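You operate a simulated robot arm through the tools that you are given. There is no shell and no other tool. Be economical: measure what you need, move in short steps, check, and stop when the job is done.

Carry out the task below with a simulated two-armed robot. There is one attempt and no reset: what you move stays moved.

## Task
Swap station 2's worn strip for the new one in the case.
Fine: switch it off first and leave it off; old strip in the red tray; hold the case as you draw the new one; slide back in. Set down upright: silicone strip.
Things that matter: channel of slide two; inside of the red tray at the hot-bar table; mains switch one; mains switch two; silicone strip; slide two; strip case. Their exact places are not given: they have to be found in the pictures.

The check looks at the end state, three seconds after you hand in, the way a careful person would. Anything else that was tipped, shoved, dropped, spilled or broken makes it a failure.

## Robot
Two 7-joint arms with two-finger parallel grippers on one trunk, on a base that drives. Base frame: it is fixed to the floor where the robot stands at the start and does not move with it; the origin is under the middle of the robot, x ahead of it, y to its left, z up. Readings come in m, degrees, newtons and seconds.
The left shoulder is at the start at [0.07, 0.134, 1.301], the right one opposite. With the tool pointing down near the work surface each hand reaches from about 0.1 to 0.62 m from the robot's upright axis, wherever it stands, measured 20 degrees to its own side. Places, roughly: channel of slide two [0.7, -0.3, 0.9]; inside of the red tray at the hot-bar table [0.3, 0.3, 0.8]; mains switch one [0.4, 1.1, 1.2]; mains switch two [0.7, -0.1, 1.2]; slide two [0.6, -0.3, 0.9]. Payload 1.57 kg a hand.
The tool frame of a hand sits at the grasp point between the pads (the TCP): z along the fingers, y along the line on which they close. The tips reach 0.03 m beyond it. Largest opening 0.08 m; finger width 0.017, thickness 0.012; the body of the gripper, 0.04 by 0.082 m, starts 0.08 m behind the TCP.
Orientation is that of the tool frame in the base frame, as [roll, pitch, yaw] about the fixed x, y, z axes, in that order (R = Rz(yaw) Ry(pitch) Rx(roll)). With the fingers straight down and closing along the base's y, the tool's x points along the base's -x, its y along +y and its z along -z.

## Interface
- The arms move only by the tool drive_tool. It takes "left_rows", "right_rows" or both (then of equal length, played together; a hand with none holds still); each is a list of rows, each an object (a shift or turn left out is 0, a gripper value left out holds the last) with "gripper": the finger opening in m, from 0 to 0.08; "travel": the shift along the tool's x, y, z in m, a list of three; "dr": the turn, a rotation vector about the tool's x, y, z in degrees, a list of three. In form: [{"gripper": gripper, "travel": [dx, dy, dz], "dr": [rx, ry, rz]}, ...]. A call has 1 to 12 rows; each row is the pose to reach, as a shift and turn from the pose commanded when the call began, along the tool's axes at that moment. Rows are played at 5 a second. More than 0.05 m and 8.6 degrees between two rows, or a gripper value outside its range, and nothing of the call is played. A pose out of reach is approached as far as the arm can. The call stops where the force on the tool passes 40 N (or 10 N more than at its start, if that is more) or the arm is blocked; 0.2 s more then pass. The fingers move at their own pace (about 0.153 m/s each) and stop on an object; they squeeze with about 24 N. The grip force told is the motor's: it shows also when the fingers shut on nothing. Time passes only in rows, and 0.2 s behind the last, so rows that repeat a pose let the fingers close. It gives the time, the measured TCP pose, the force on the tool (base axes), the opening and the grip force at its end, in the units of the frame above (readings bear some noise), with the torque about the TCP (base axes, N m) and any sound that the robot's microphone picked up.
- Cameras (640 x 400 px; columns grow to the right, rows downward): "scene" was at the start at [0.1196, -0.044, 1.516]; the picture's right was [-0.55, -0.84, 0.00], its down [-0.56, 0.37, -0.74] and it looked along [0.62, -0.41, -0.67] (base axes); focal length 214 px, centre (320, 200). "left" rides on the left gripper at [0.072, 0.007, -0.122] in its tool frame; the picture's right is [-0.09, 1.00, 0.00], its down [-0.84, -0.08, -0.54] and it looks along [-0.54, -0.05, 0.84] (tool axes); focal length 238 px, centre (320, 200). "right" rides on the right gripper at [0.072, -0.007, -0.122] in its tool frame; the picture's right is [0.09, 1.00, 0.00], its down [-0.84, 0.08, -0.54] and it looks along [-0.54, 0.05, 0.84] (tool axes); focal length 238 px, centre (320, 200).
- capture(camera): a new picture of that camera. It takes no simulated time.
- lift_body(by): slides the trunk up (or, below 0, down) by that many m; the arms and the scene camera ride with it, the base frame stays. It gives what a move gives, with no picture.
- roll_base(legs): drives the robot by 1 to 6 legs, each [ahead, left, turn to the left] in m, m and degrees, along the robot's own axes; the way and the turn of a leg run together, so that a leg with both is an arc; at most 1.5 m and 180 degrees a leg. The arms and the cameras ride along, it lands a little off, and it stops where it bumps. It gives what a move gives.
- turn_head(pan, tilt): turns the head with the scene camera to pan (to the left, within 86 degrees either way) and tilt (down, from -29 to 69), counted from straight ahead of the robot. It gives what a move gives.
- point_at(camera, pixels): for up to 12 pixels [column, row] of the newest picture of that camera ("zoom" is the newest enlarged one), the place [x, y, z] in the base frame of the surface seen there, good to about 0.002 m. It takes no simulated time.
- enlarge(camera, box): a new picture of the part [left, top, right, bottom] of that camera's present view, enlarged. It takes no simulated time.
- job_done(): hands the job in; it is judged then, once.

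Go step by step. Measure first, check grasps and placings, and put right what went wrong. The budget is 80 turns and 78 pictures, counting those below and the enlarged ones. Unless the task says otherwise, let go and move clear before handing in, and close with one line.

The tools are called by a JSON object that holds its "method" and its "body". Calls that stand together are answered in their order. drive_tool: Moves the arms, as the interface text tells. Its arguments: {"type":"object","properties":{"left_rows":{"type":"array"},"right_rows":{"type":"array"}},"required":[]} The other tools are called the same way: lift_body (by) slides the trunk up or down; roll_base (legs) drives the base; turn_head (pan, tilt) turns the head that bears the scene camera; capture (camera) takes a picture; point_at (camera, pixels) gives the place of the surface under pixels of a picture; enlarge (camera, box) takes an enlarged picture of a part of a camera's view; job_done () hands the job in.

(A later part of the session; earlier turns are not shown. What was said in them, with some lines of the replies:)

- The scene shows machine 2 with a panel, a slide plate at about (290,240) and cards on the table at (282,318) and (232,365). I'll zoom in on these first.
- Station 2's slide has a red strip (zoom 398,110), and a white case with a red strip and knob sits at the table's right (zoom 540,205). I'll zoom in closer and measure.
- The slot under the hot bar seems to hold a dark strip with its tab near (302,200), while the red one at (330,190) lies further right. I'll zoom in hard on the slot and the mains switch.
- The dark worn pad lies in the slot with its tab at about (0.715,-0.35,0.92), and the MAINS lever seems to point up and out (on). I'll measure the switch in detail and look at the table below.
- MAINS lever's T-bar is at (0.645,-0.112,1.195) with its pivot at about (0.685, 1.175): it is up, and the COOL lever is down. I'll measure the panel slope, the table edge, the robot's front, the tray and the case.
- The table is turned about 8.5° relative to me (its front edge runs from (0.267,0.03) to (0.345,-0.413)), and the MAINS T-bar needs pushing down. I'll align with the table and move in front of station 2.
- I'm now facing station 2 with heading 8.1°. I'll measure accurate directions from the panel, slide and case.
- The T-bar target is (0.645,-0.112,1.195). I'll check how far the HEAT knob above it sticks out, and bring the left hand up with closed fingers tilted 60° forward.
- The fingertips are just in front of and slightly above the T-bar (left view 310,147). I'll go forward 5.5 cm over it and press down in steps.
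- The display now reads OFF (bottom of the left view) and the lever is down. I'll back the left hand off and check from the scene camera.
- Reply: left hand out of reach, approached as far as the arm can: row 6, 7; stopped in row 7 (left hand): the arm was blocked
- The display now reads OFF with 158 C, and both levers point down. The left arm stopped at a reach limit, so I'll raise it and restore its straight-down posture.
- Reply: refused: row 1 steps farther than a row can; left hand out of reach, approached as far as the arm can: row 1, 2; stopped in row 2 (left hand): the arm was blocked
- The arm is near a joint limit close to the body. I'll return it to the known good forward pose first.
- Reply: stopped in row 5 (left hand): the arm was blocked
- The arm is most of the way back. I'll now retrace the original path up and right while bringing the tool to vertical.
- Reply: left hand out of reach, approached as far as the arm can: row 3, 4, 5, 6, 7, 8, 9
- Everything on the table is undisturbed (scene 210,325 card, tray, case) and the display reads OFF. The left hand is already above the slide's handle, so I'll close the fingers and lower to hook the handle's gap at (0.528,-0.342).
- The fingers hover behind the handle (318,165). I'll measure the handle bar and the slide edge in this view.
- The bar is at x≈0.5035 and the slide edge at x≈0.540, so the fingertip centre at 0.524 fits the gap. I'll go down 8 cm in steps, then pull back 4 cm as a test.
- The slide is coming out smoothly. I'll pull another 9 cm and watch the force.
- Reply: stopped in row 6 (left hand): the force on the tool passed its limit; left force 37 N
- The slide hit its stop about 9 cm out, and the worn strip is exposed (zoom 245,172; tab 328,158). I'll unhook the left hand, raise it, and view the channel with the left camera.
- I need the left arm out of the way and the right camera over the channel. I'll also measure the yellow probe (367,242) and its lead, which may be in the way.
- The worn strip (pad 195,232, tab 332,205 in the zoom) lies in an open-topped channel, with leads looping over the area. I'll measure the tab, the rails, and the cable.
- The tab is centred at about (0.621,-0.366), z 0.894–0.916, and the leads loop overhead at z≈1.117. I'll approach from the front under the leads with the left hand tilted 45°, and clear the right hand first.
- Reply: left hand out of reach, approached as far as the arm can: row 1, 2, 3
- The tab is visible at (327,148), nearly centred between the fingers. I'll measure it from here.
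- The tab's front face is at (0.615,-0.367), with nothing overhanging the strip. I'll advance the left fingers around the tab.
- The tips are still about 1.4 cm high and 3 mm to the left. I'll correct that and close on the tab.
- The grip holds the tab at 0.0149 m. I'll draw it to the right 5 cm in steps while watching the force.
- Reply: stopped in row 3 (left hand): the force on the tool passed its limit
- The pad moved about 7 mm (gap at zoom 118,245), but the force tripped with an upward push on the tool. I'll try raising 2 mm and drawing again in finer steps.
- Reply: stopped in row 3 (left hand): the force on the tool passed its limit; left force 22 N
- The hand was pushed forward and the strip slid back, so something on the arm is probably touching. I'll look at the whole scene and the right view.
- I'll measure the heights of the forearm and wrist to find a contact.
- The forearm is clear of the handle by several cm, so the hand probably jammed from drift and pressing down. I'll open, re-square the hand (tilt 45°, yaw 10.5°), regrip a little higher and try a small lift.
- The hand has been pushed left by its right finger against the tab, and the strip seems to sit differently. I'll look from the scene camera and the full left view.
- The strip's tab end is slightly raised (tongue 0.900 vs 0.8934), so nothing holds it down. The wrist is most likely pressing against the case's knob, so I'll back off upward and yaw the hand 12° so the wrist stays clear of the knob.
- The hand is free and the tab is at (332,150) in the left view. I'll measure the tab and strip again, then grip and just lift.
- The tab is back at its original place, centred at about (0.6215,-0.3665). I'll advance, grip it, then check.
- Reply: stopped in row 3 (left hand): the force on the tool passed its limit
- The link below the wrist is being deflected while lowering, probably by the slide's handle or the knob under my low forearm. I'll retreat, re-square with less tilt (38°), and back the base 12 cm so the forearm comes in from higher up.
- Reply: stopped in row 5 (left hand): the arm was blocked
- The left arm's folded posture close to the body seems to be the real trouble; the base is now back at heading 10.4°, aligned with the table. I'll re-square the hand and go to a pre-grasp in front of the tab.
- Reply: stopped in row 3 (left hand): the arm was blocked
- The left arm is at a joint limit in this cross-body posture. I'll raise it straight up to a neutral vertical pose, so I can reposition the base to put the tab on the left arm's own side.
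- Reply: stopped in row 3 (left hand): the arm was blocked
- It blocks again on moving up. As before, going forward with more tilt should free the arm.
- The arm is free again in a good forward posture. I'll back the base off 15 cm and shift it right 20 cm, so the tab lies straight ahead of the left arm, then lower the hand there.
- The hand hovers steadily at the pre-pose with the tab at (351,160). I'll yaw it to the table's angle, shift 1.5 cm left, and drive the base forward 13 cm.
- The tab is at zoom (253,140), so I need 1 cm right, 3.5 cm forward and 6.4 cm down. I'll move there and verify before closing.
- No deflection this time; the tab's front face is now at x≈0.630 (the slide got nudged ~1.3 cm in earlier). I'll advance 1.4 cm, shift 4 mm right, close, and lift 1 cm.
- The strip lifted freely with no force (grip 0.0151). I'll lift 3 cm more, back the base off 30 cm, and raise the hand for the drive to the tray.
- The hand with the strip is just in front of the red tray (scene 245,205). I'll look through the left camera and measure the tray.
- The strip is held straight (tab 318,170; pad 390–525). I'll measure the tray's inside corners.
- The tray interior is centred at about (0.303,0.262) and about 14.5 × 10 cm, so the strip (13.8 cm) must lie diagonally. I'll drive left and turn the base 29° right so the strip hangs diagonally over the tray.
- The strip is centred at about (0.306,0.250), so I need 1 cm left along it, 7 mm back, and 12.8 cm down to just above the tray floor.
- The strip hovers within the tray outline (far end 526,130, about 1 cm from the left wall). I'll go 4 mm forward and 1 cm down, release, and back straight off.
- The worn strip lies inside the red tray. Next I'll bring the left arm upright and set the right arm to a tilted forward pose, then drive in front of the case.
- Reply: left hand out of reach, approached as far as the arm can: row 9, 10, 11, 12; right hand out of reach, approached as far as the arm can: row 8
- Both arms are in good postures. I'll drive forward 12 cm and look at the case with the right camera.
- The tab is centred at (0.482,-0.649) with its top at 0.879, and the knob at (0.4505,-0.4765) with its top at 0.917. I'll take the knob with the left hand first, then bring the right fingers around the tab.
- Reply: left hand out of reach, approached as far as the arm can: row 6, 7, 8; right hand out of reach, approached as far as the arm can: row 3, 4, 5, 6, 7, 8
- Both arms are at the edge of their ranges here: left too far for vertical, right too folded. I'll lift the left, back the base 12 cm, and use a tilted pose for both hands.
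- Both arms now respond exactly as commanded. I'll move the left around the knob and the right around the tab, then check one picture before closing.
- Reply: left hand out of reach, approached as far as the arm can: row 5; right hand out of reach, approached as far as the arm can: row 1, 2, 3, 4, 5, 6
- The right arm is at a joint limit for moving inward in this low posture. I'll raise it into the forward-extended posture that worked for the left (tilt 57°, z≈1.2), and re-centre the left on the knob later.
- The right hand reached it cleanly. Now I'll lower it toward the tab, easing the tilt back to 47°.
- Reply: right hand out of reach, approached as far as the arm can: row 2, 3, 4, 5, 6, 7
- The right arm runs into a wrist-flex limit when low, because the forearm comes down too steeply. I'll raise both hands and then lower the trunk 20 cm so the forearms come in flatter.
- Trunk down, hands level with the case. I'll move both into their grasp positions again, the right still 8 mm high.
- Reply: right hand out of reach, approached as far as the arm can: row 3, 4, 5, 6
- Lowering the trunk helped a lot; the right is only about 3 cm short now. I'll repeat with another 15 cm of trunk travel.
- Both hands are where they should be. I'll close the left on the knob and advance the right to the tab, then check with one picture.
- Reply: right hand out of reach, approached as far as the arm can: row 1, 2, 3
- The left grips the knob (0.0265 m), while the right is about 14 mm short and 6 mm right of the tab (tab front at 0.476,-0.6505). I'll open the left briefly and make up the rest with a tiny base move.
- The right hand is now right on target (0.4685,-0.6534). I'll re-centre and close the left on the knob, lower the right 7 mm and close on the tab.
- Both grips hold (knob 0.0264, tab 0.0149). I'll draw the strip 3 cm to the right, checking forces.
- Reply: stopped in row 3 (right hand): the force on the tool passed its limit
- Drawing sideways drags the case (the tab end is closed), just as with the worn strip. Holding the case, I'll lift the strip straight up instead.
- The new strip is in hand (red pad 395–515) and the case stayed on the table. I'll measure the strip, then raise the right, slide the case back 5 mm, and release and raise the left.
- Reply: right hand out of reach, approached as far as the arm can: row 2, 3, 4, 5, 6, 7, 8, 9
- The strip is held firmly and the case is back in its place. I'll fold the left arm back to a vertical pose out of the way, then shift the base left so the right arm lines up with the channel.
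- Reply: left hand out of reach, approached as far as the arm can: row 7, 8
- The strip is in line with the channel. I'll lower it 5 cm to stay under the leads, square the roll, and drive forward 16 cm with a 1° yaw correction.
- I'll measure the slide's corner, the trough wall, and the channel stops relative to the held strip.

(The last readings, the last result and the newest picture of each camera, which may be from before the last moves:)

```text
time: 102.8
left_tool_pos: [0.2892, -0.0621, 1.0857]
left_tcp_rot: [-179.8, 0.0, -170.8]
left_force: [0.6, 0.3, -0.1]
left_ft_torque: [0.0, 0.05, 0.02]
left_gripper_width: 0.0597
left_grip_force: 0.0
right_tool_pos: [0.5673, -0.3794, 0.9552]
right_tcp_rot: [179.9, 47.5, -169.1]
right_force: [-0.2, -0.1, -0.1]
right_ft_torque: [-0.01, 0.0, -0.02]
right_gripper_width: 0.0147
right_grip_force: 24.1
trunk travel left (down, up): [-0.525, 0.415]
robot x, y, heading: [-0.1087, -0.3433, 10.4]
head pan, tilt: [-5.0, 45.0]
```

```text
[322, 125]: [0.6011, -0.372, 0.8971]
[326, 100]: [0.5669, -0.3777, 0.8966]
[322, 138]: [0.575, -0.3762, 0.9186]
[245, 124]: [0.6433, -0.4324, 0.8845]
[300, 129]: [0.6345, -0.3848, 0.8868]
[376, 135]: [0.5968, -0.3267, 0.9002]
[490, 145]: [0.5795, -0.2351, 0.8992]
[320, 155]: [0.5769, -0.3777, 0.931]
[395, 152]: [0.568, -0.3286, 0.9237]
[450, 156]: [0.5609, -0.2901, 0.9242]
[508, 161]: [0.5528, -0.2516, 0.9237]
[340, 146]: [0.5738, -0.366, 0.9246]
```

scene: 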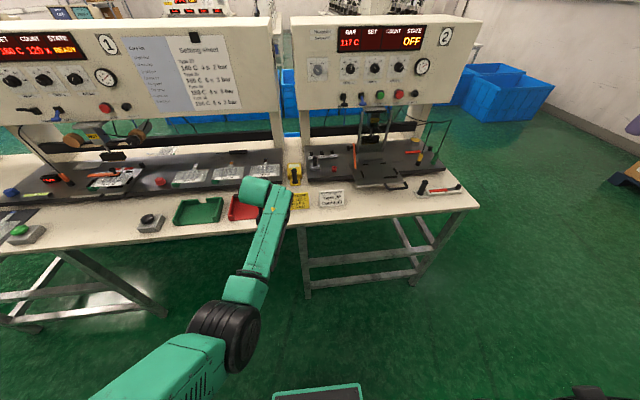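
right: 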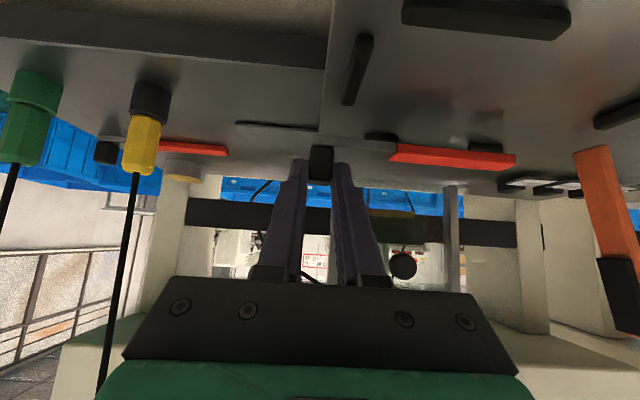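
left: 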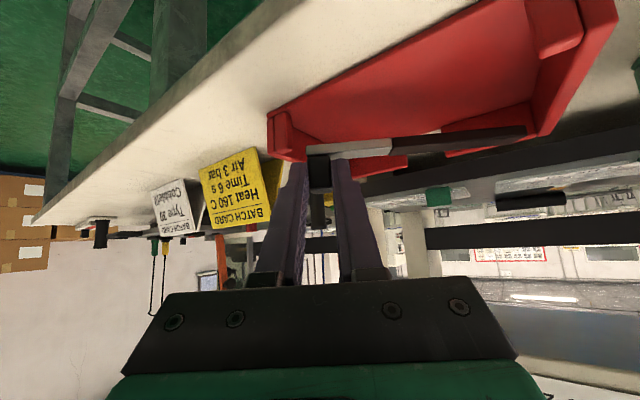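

The trough wall runs at 10.5° and the strip at ~11°, so they are nearly parallel; the target TCP is (0.6215,-0.366). I'll drive forward 5 cm and then fine-tune.

{"method": "roll_base", "body": {"legs": [[0.053, 0.002, -0.3]]}}

{"method": "drive_tool", "body": {"right_rows": [{"gripper": 0}, {"gripper": 0}]}}

{"method": "drive_tool", "body": {"right_rows": [{"gripper": 0}]}}

```text
time: 103.8
left_tool_pos: [0.3431, -0.0535, 1.0851]
left_tcp_rot: [-179.8, 0.0, -171.1]
left_force: [-0.2, -0.3, 0.6]
left_ft_torque: [0.0, 0.03, -0.03]
left_gripper_width: 0.0602
left_grip_force: 0.1
right_tool_pos: [0.6198, -0.3712, 0.9572]
right_tcp_rot: [180.0, 47.5, -169.5]
right_force: [0.1, 0.2, -0.4]
right_ft_torque: [-0.03, -0.01, -0.04]
right_gripper_width: 0.0149
right_grip_force: 23.9
trunk travel left (down, up): [-0.525, 0.415]
robot x, y, heading: [-0.0563, -0.3369, 10.0]
head pan, tilt: [-5.0, 45.0]
```

```text
time: 104.4
left_tool_pos: [0.3442, -0.0525, 1.0854]
left_tcp_rot: [-179.9, 0.0, -171.0]
left_force: [0.2, -0.6, 0.5]
left_ft_torque: [-0.03, 0.0, -0.04]
left_gripper_width: 0.0599
left_grip_force: 0.0
right_tool_pos: [0.6204, -0.3705, 0.9564]
right_tcp_rot: [-180.0, 47.4, -169.5]
right_force: [0.4, 0.6, -0.7]
right_ft_torque: [-0.01, 0.04, 0.01]
right_gripper_width: 0.015
right_grip_force: 24.1
trunk travel left (down, up): [-0.525, 0.415]
robot x, y, heading: [-0.0548, -0.3357, 10.2]
head pan, tilt: [-5.0, 45.0]
```

```text
time: 104.8
left_tool_pos: [0.3434, -0.0535, 1.0855]
left_tcp_rot: [-179.9, 0.0, -171.1]
left_force: [0.0, 0.2, 0.5]
left_ft_torque: [0.01, 0.05, 0.01]
left_gripper_width: 0.0602
left_grip_force: 0.1
right_tool_pos: [0.6205, -0.37, 0.9567]
right_tcp_rot: [180.0, 47.5, -169.4]
right_force: [-0.1, -0.3, -1.0]
right_ft_torque: [-0.04, -0.01, 0.0]
right_gripper_width: 0.015
right_grip_force: 24.1
trunk travel left (down, up): [-0.525, 0.415]
robot x, y, heading: [-0.0526, -0.3328, 9.8]
head pan, tilt: [-5.0, 45.0]
```

Averaged pose is (0.6203,-0.3705,0.9567). I'll correct 4 mm left and 2 mm forward, lower 2 cm, and check the alignment with a zoom.

{"method": "drive_tool", "body": {"right_rows": [{"gripper": 0, "travel": [0.0, 0.0042, 0.002]}, {"gripper": 0, "travel": [0.0074, 0.0042, 0.009]}, {"gripper": 0, "travel": [0.0148, 0.0042, 0.0164]}, {"gripper": 0, "travel": [0.0148, 0.0042, 0.0164]}]}}

{"method": "enlarge", "body": {"camera": "right", "box": [260, 80, 560, 268]}}

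{"method": "point_at", "body": {"camera": "zoom", "pixels": [[128, 160], [285, 150], [400, 160], [530, 172], [545, 172], [230, 150], [180, 145]]}}

```text
time: 105.8
left_tool_pos: [0.342, -0.0541, 1.0862]
left_tcp_rot: [-179.9, 0.2, -171.1]
left_force: [0.0, -0.3, 0.0]
left_ft_torque: [0.01, 0.0, 0.02]
left_gripper_width: 0.0602
left_grip_force: 0.0
right_tool_pos: [0.6213, -0.3664, 0.9371]
right_tcp_rot: [179.8, 47.9, -169.6]
right_force: [1.2, -1.7, 12.2]
right_ft_torque: [0.02, -0.18, -0.06]
right_gripper_width: 0.0147
right_grip_force: 24.0
trunk travel left (down, up): [-0.525, 0.415]
robot x, y, heading: [-0.0546, -0.3341, 10.0]
head pan, tilt: [-5.0, 45.0]
```

```text
2.13 times, centred on (410, 174) of right
```

zoom: 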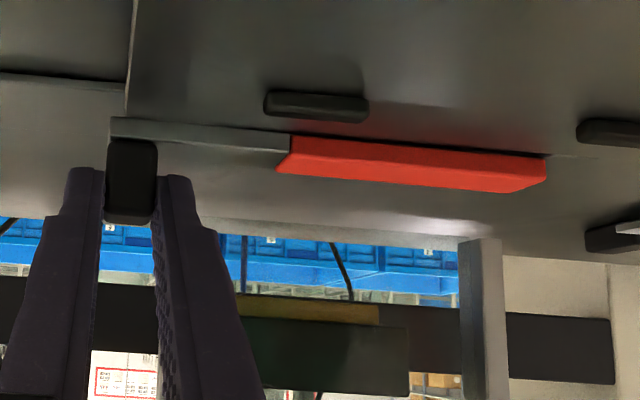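

```text
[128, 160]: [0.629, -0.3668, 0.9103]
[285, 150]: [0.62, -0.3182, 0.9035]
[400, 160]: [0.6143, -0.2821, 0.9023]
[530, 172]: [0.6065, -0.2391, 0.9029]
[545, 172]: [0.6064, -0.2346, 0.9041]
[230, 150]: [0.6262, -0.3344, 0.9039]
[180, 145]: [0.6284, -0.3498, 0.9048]
```

There's already 12 N of contact at z 0.937, so the strip is resting on an edge. I'll measure the channel's line beyond the pad (zoom 580,155) against the strip's front edge.

{"method": "point_at", "body": {"camera": "zoom", "pixels": [[575, 153], [595, 156], [580, 165], [580, 145], [300, 139], [420, 148], [535, 155], [300, 170], [420, 178], [520, 185], [105, 140], [112, 122]]}}

```text
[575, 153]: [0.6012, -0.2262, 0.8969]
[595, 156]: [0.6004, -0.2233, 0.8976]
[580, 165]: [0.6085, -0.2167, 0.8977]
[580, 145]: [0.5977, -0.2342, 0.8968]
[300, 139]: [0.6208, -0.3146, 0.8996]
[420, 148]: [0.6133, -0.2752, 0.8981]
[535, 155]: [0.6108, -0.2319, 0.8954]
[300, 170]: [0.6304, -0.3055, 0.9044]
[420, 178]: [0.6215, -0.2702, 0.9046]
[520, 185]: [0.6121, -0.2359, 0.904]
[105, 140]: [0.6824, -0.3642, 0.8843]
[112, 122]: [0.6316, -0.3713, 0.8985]
```

The strip's front edge sits about 2.5–3 mm beyond the channel's front edge line, on the rim. I'll shift it 2.5 mm back toward me and 1 mm left, then press gently.

{"method": "drive_tool", "body": {"right_rows": [{"gripper": 0, "travel": [-0.0015, 0, -0.0013]}, {"gripper": 0, "travel": [0.0002, 0.001, -0.0031]}, {"gripper": 0, "travel": [0.0032, 0.001, -0.0005]}, {"gripper": 0, "travel": [0.0054, 0.001, 0.0016]}, {"gripper": 0, "travel": [0.0076, 0.001, 0.0036]}, {"gripper": 0, "travel": [0.0076, 0.001, 0.0036]}]}}

```text
time: 107.2
left_tool_pos: [0.3389, -0.0545, 1.0884]
left_tcp_rot: [-179.8, 0.4, -171.1]
left_force: [0.6, 0.3, 0.5]
left_ft_torque: [-0.02, 0.01, 0.02]
left_gripper_width: 0.0599
left_grip_force: 0.1
right_tool_pos: [0.6134, -0.3674, 0.9364]
right_tcp_rot: [-180.0, 48.4, -169.5]
right_force: [2.4, -7.3, 33.9]
right_ft_torque: [-0.08, -0.37, -0.13]
right_gripper_width: 0.0151
right_grip_force: 24.2
trunk travel left (down, up): [-0.525, 0.415]
robot x, y, heading: [-0.0576, -0.3339, 10.2]
head pan, tilt: [-5.0, 45.0]
```

It's still on the rim at z 0.9364 with 34 N. The worn strip had about 7 mm of end play toward the right, so my left offset probably puts the pad on the slot's left end. I'll raise to unload and re-read the pose.

{"method": "drive_tool", "body": {"right_rows": [{"gripper": 0, "travel": [-0.007, 0, -0.0064]}, {"gripper": 0, "travel": [-0.0133, -0.002, -0.0121]}, {"gripper": 0, "travel": [-0.0133, -0.004, -0.0121]}, {"gripper": 0, "travel": [-0.0133, -0.004, -0.0121]}]}}

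{"method": "enlarge", "body": {"camera": "right", "box": [260, 80, 560, 268]}}

{"method": "point_at", "body": {"camera": "zoom", "pixels": [[580, 150], [600, 152], [590, 155], [300, 137], [420, 146], [535, 155], [285, 150], [530, 172], [130, 160], [110, 130], [100, 120], [570, 160]]}}

```text
time: 108.2
left_tool_pos: [0.3447, -0.0531, 1.085]
left_tcp_rot: [-179.8, 0.0, -171.1]
left_force: [0.4, 0.3, -0.2]
left_ft_torque: [0.01, 0.01, 0.0]
left_gripper_width: 0.06
left_grip_force: 0.1
right_tool_pos: [0.6185, -0.369, 0.9437]
right_tcp_rot: [179.9, 47.4, -169.6]
right_force: [0.4, 0.1, 0.0]
right_ft_torque: [-0.03, 0.01, 0.0]
right_gripper_width: 0.0149
right_grip_force: 23.9
trunk travel left (down, up): [-0.525, 0.415]
robot x, y, heading: [-0.0545, -0.3325, 10.1]
head pan, tilt: [-5.0, 45.0]
```

```text
2.13 times, centred on (410, 174) of right
```

zoom: 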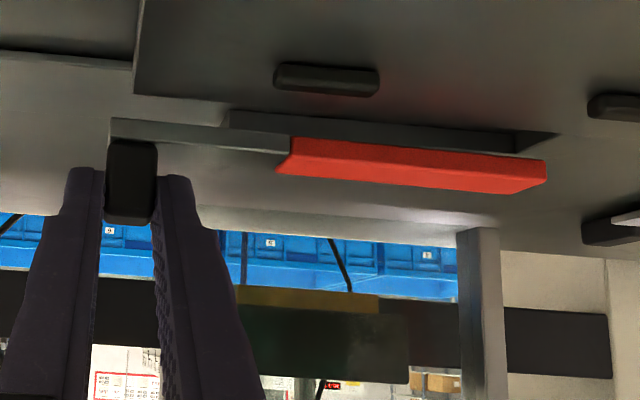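

```text
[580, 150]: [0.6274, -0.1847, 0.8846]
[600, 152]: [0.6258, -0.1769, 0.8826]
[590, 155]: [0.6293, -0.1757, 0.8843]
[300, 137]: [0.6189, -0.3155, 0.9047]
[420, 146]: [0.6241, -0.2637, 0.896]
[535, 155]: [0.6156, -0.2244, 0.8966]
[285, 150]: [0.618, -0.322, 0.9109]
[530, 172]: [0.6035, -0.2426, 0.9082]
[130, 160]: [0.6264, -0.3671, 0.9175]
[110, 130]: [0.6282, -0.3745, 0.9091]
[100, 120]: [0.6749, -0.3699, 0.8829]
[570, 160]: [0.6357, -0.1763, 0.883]
```

Now the empty slot is visible as a dark band from (228,113) to (555,133). I'll measure its rim exactly.

{"method": "point_at", "body": {"camera": "zoom", "pixels": [[240, 109], [320, 114], [400, 119], [480, 125], [545, 130], [562, 131], [555, 140], [535, 147], [222, 112], [225, 120], [480, 135], [320, 124]]}}

```text
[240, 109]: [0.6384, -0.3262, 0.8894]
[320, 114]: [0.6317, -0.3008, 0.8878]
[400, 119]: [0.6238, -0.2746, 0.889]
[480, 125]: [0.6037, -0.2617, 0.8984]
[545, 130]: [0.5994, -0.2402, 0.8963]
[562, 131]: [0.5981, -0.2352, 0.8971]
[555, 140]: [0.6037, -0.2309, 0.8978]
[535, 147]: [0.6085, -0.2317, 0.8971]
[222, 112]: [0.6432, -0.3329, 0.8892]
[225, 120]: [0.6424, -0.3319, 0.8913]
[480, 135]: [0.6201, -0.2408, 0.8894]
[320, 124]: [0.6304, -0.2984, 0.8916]
```

The slot's front rim is at x≈0.604 and its far wall at x≈0.624 (at y=-0.262), and its left end is at y≈-0.232. The strip now sits about centred with 5–6 mm free at the left end, so I'll shift 1 mm back and lower.

{"method": "drive_tool", "body": {"right_rows": [{"gripper": 0, "travel": [0.0007, 0, -0.0007]}, {"gripper": 0, "travel": [0.0037, 0, 0.002]}, {"gripper": 0, "travel": [0.0066, 0, 0.0047]}, {"gripper": 0, "travel": [0.0096, 0, 0.0074]}, {"gripper": 0, "travel": [0.0125, 0, 0.0101]}, {"gripper": 0, "travel": [0.0125, 0, 0.0101]}]}}

```text
time: 109.6
left_tool_pos: [0.3435, -0.0531, 1.0864]
left_tcp_rot: [-179.9, 0.0, -171.1]
left_force: [0.7, 0.1, 0.2]
left_ft_torque: [0.03, 0.01, 0.02]
left_gripper_width: 0.0599
left_grip_force: 0.0
right_tool_pos: [0.6182, -0.3697, 0.9296]
right_tcp_rot: [-180.0, 47.5, -169.5]
right_force: [0.3, 0.0, 0.8]
right_ft_torque: [-0.02, 0.01, -0.02]
right_gripper_width: 0.0148
right_grip_force: 24.1
trunk travel left (down, up): [-0.525, 0.415]
robot x, y, heading: [-0.0577, -0.3358, 10.3]
head pan, tilt: [-5.0, 45.0]
5 turns are left
```

The strip dropped into the slot (z 0.9296, no force). I'll seat it the last millimetres, release, lift clear, and back off in front of the handle.

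{"method": "drive_tool", "body": {"right_rows": [{"gripper": 0, "travel": [0.0022, 0, 0.002]}, {"gripper": 0, "travel": [0.0037, 0, 0.0034]}, {"gripper": 0.045, "travel": [0.0037, 0, 0.0034]}, {"gripper": 0.045, "travel": [0.0037, 0, 0.0034]}, {"gripper": 0.045, "travel": [-0.0073, 0, -0.0067]}, {"gripper": 0.045, "travel": [-0.022, 0, -0.0202]}, {"gripper": 0.045, "travel": [-0.0017, 0, -0.0423]}]}}

{"method": "roll_base", "body": {"legs": [[-0.24, 0, 0], [0, 0.045, 0]]}}

{"method": "capture", "body": {"camera": "right"}}

```text
time: 111.2
left_tool_pos: [0.3418, -0.0532, 1.0872]
left_tcp_rot: [-179.9, 0.1, -171.1]
left_force: [0.0, -0.2, 0.0]
left_ft_torque: [0.02, -0.03, -0.05]
left_gripper_width: 0.0599
left_grip_force: 0.2
right_tool_pos: [0.5855, -0.3733, 0.9582]
right_tcp_rot: [179.8, 47.6, -169.6]
right_force: [-1.0, -0.2, 0.9]
right_ft_torque: [0.0, 0.02, 0.03]
right_gripper_width: 0.0448
right_grip_force: 0.0
trunk travel left (down, up): [-0.525, 0.415]
robot x, y, heading: [-0.0564, -0.3326, 10.1]
head pan, tilt: [-5.0, 45.0]
```

```text
time: 113.5
left_tool_pos: [0.0964, -0.0511, 1.0851]
left_tcp_rot: [-179.9, 0.0, -171.3]
left_force: [0.2, 0.3, -0.4]
left_ft_torque: [-0.02, 0.03, 0.02]
left_gripper_width: 0.0603
left_grip_force: 0.0
right_tool_pos: [0.3394, -0.3697, 0.958]
right_tcp_rot: [179.9, 47.5, -169.6]
right_force: [-0.6, -0.5, 0.5]
right_ft_torque: [0.0, 0.01, -0.03]
right_gripper_width: 0.0448
right_grip_force: 0.0
trunk travel left (down, up): [-0.525, 0.415]
robot x, y, heading: [-0.3076, -0.3289, 10.0]
head pan, tilt: [-5.0, 45.0]
```

```text
1 pictures are left
4 turns are left
```

right: 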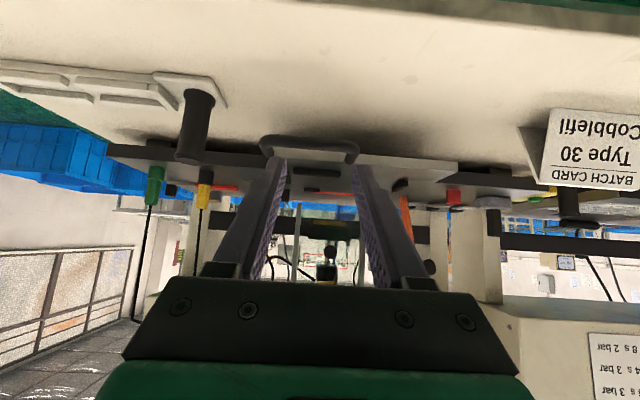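

The strip is released, and the handle bar (310,147) is straight ahead of the fingers. I'll close the fingers, lower to bar height, push the slide in with the base, and finish gently with the arm.

{"method": "point_at", "body": {"camera": "right", "pixels": [[310, 143], [310, 152], [275, 147], [350, 147], [325, 173], [330, 160]]}}

{"method": "drive_tool", "body": {"right_rows": [{"gripper": 0, "travel": [0, 0, 0]}, {"gripper": 0, "travel": [0, 0, 0]}, {"gripper": 0, "travel": [0.0194, -0.003, 0.0178]}, {"gripper": 0, "travel": [0.0387, -0.003, 0.0355]}, {"gripper": 0, "travel": [0.0387, -0.003, 0.0355]}]}}

{"method": "roll_base", "body": {"legs": [[0.112, 0, 0]]}}

{"method": "drive_tool", "body": {"right_rows": [{"gripper": 0, "travel": [-0.0027, 0, 0.003]}, {"gripper": 0, "travel": [-0.0054, 0, 0.0059]}, {"gripper": 0, "travel": [-0.0081, 0, 0.0089]}, {"gripper": 0, "travel": [-0.0108, 0, 0.0118]}, {"gripper": 0, "travel": [-0.0135, 0, 0.0148]}, {"gripper": 0, "travel": [-0.0162, 0, 0.0177]}, {"gripper": 0, "travel": [-0.0189, 0, 0.0207]}]}}

```text
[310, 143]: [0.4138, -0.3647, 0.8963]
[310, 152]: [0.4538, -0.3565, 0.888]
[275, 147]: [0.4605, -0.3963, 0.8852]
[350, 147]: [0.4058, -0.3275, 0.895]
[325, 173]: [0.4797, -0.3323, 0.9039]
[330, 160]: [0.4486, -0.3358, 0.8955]
```

```text
time: 114.7
left_tool_pos: [0.0957, -0.0504, 1.0852]
left_tcp_rot: [-179.8, 0.0, -171.1]
left_force: [-0.9, 0.6, -0.7]
left_ft_torque: [0.03, 0.0, -0.01]
left_gripper_width: 0.0599
left_grip_force: 0.0
right_tool_pos: [0.3396, -0.3741, 0.9019]
right_tcp_rot: [180.0, 47.5, -169.5]
right_force: [0.3, 0.1, -0.1]
right_ft_torque: [0.02, 0.01, -0.01]
right_gripper_width: 0.0
right_grip_force: 21.6
trunk travel left (down, up): [-0.525, 0.415]
robot x, y, heading: [-0.3045, -0.3285, 10.1]
head pan, tilt: [-5.0, 45.0]
```

```text
time: 115.9
left_tool_pos: [0.2052, -0.0291, 1.0853]
left_tcp_rot: [-179.9, -0.1, -171.1]
left_force: [-0.5, 0.0, 0.1]
left_ft_torque: [0.0, 0.03, 0.03]
left_gripper_width: 0.0599
left_grip_force: 0.0
right_tool_pos: [0.4497, -0.355, 0.9012]
right_tcp_rot: [179.9, 47.5, -169.5]
right_force: [1.4, 0.4, 0.7]
right_ft_torque: [0.03, 0.01, -0.01]
right_gripper_width: 0.0
right_grip_force: 21.7
trunk travel left (down, up): [-0.525, 0.415]
robot x, y, heading: [-0.1957, -0.308, 10.0]
head pan, tilt: [-5.0, 45.0]
```

```text
time: 117.5
left_tool_pos: [0.2057, -0.03, 1.0856]
left_tcp_rot: [-179.9, 0.1, -171.1]
left_force: [0.3, 0.3, -0.2]
left_ft_torque: [0.03, -0.03, 0.01]
left_gripper_width: 0.0599
left_grip_force: 0.0
right_tool_pos: [0.4753, -0.3493, 0.9008]
right_tcp_rot: [180.0, 47.4, -169.4]
right_force: [-5.6, -1.5, -3.2]
right_ft_torque: [-0.02, 0.13, 0.02]
right_gripper_width: 0.0
right_grip_force: 21.1
trunk travel left (down, up): [-0.525, 0.415]
robot x, y, heading: [-0.1906, -0.3133, 10.3]
head pan, tilt: [-5.0, 45.0]
3 turns are left
```

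The push is meeting light resistance (5.6 N) at about the expected end position. I'll push up to 12 mm more with the force stop, then retreat and take the last picture.

{"method": "drive_tool", "body": {"right_rows": [{"gripper": 0, "travel": [-0.0027, 0, 0.003]}, {"gripper": 0, "travel": [-0.0054, 0, 0.0059]}, {"gripper": 0, "travel": [-0.0081, 0, 0.0089]}]}}

{"method": "drive_tool", "body": {"right_rows": [{"gripper": 0, "travel": [0.0203, 0, -0.0221]}, {"gripper": 0, "travel": [0.02, 0, -0.06]}, {"gripper": 0, "travel": [0.0, 0, -0.09]}]}}

{"method": "roll_base", "body": {"legs": [[-0.2, 0, 0]]}}

{"method": "enlarge", "body": {"camera": "right", "box": [120, 80, 520, 330]}}

```text
time: 118.1
left_tool_pos: [0.2043, -0.0294, 1.0868]
left_tcp_rot: [-179.9, 0.0, -171.2]
left_force: [0.2, -0.6, -0.4]
left_ft_torque: [0.03, 0.01, -0.01]
left_gripper_width: 0.0599
left_grip_force: 0.0
right_tool_pos: [0.4818, -0.3481, 0.8965]
right_tcp_rot: [-179.9, 46.5, -169.6]
right_force: [-0.8, 0.0, -1.8]
right_ft_torque: [0.03, -0.22, -0.02]
right_gripper_width: 0.0002
right_grip_force: 21.3
trunk travel left (down, up): [-0.525, 0.415]
robot x, y, heading: [-0.1981, -0.3114, 9.9]
head pan, tilt: [-5.0, 45.0]
stopped in row 3 (right hand): the force on the tool passed its limit (the readings are from after the stop); the commanded pose is now the measured one
```

```text
time: 118.9
left_tool_pos: [0.2045, -0.0307, 1.0854]
left_tcp_rot: [-179.8, 0.1, -171.2]
left_force: [-0.8, 0.1, 0.3]
left_ft_torque: [-0.01, -0.02, -0.01]
left_gripper_width: 0.0601
left_grip_force: 0.0
right_tool_pos: [0.4167, -0.3601, 0.9585]
right_tcp_rot: [-179.8, 46.7, -169.4]
right_force: [-0.5, 0.0, -0.1]
right_ft_torque: [0.0, -0.02, -0.03]
right_gripper_width: 0.0
right_grip_force: 21.5
trunk travel left (down, up): [-0.525, 0.415]
robot x, y, heading: [-0.1936, -0.3115, 9.9]
head pan, tilt: [-5.0, 45.0]
```

```text
time: 120.5
left_tool_pos: [0.0059, -0.0652, 1.0846]
left_tcp_rot: [-179.9, -0.1, -171.1]
left_force: [-1.0, -0.2, -0.1]
left_ft_torque: [0.0, -0.02, 0.03]
left_gripper_width: 0.0602
left_grip_force: 0.0
right_tool_pos: [0.2184, -0.3946, 0.9592]
right_tcp_rot: [-179.8, 46.6, -169.5]
right_force: [-0.2, 0.0, 0.8]
right_ft_torque: [-0.01, 0.02, -0.02]
right_gripper_width: 0.0
right_grip_force: 21.3
trunk travel left (down, up): [-0.525, 0.415]
robot x, y, heading: [-0.3956, -0.3427, 10.1]
head pan, tilt: [-5.0, 45.0]
```

```text
1.60 times, centred on (320, 205) of right
2 turns are left
```

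zoom: 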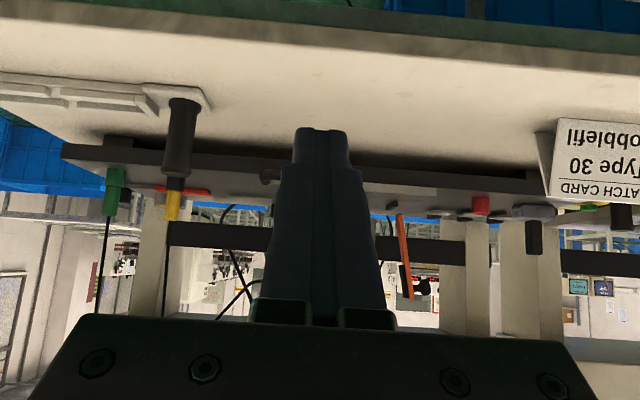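

The last picture shows the slide's front edge level with its base plate (zoom 268,180), and the final push ended on the force limit, as at an end stop. Both hands are clear and empty, so I'll hand in.

{"method": "job_done", "body": {}}

```text
The job is handed in.
```

Station 2 is off, the worn strip is in the red tray, the new strip is in slide two's channel and the slide is pushed back in. I held the case, but dragging the strip sideways shifted it about 5 mm; I slid it back and lifted the strip out instead. I had no clear picture of the strip seated after closing the slide.
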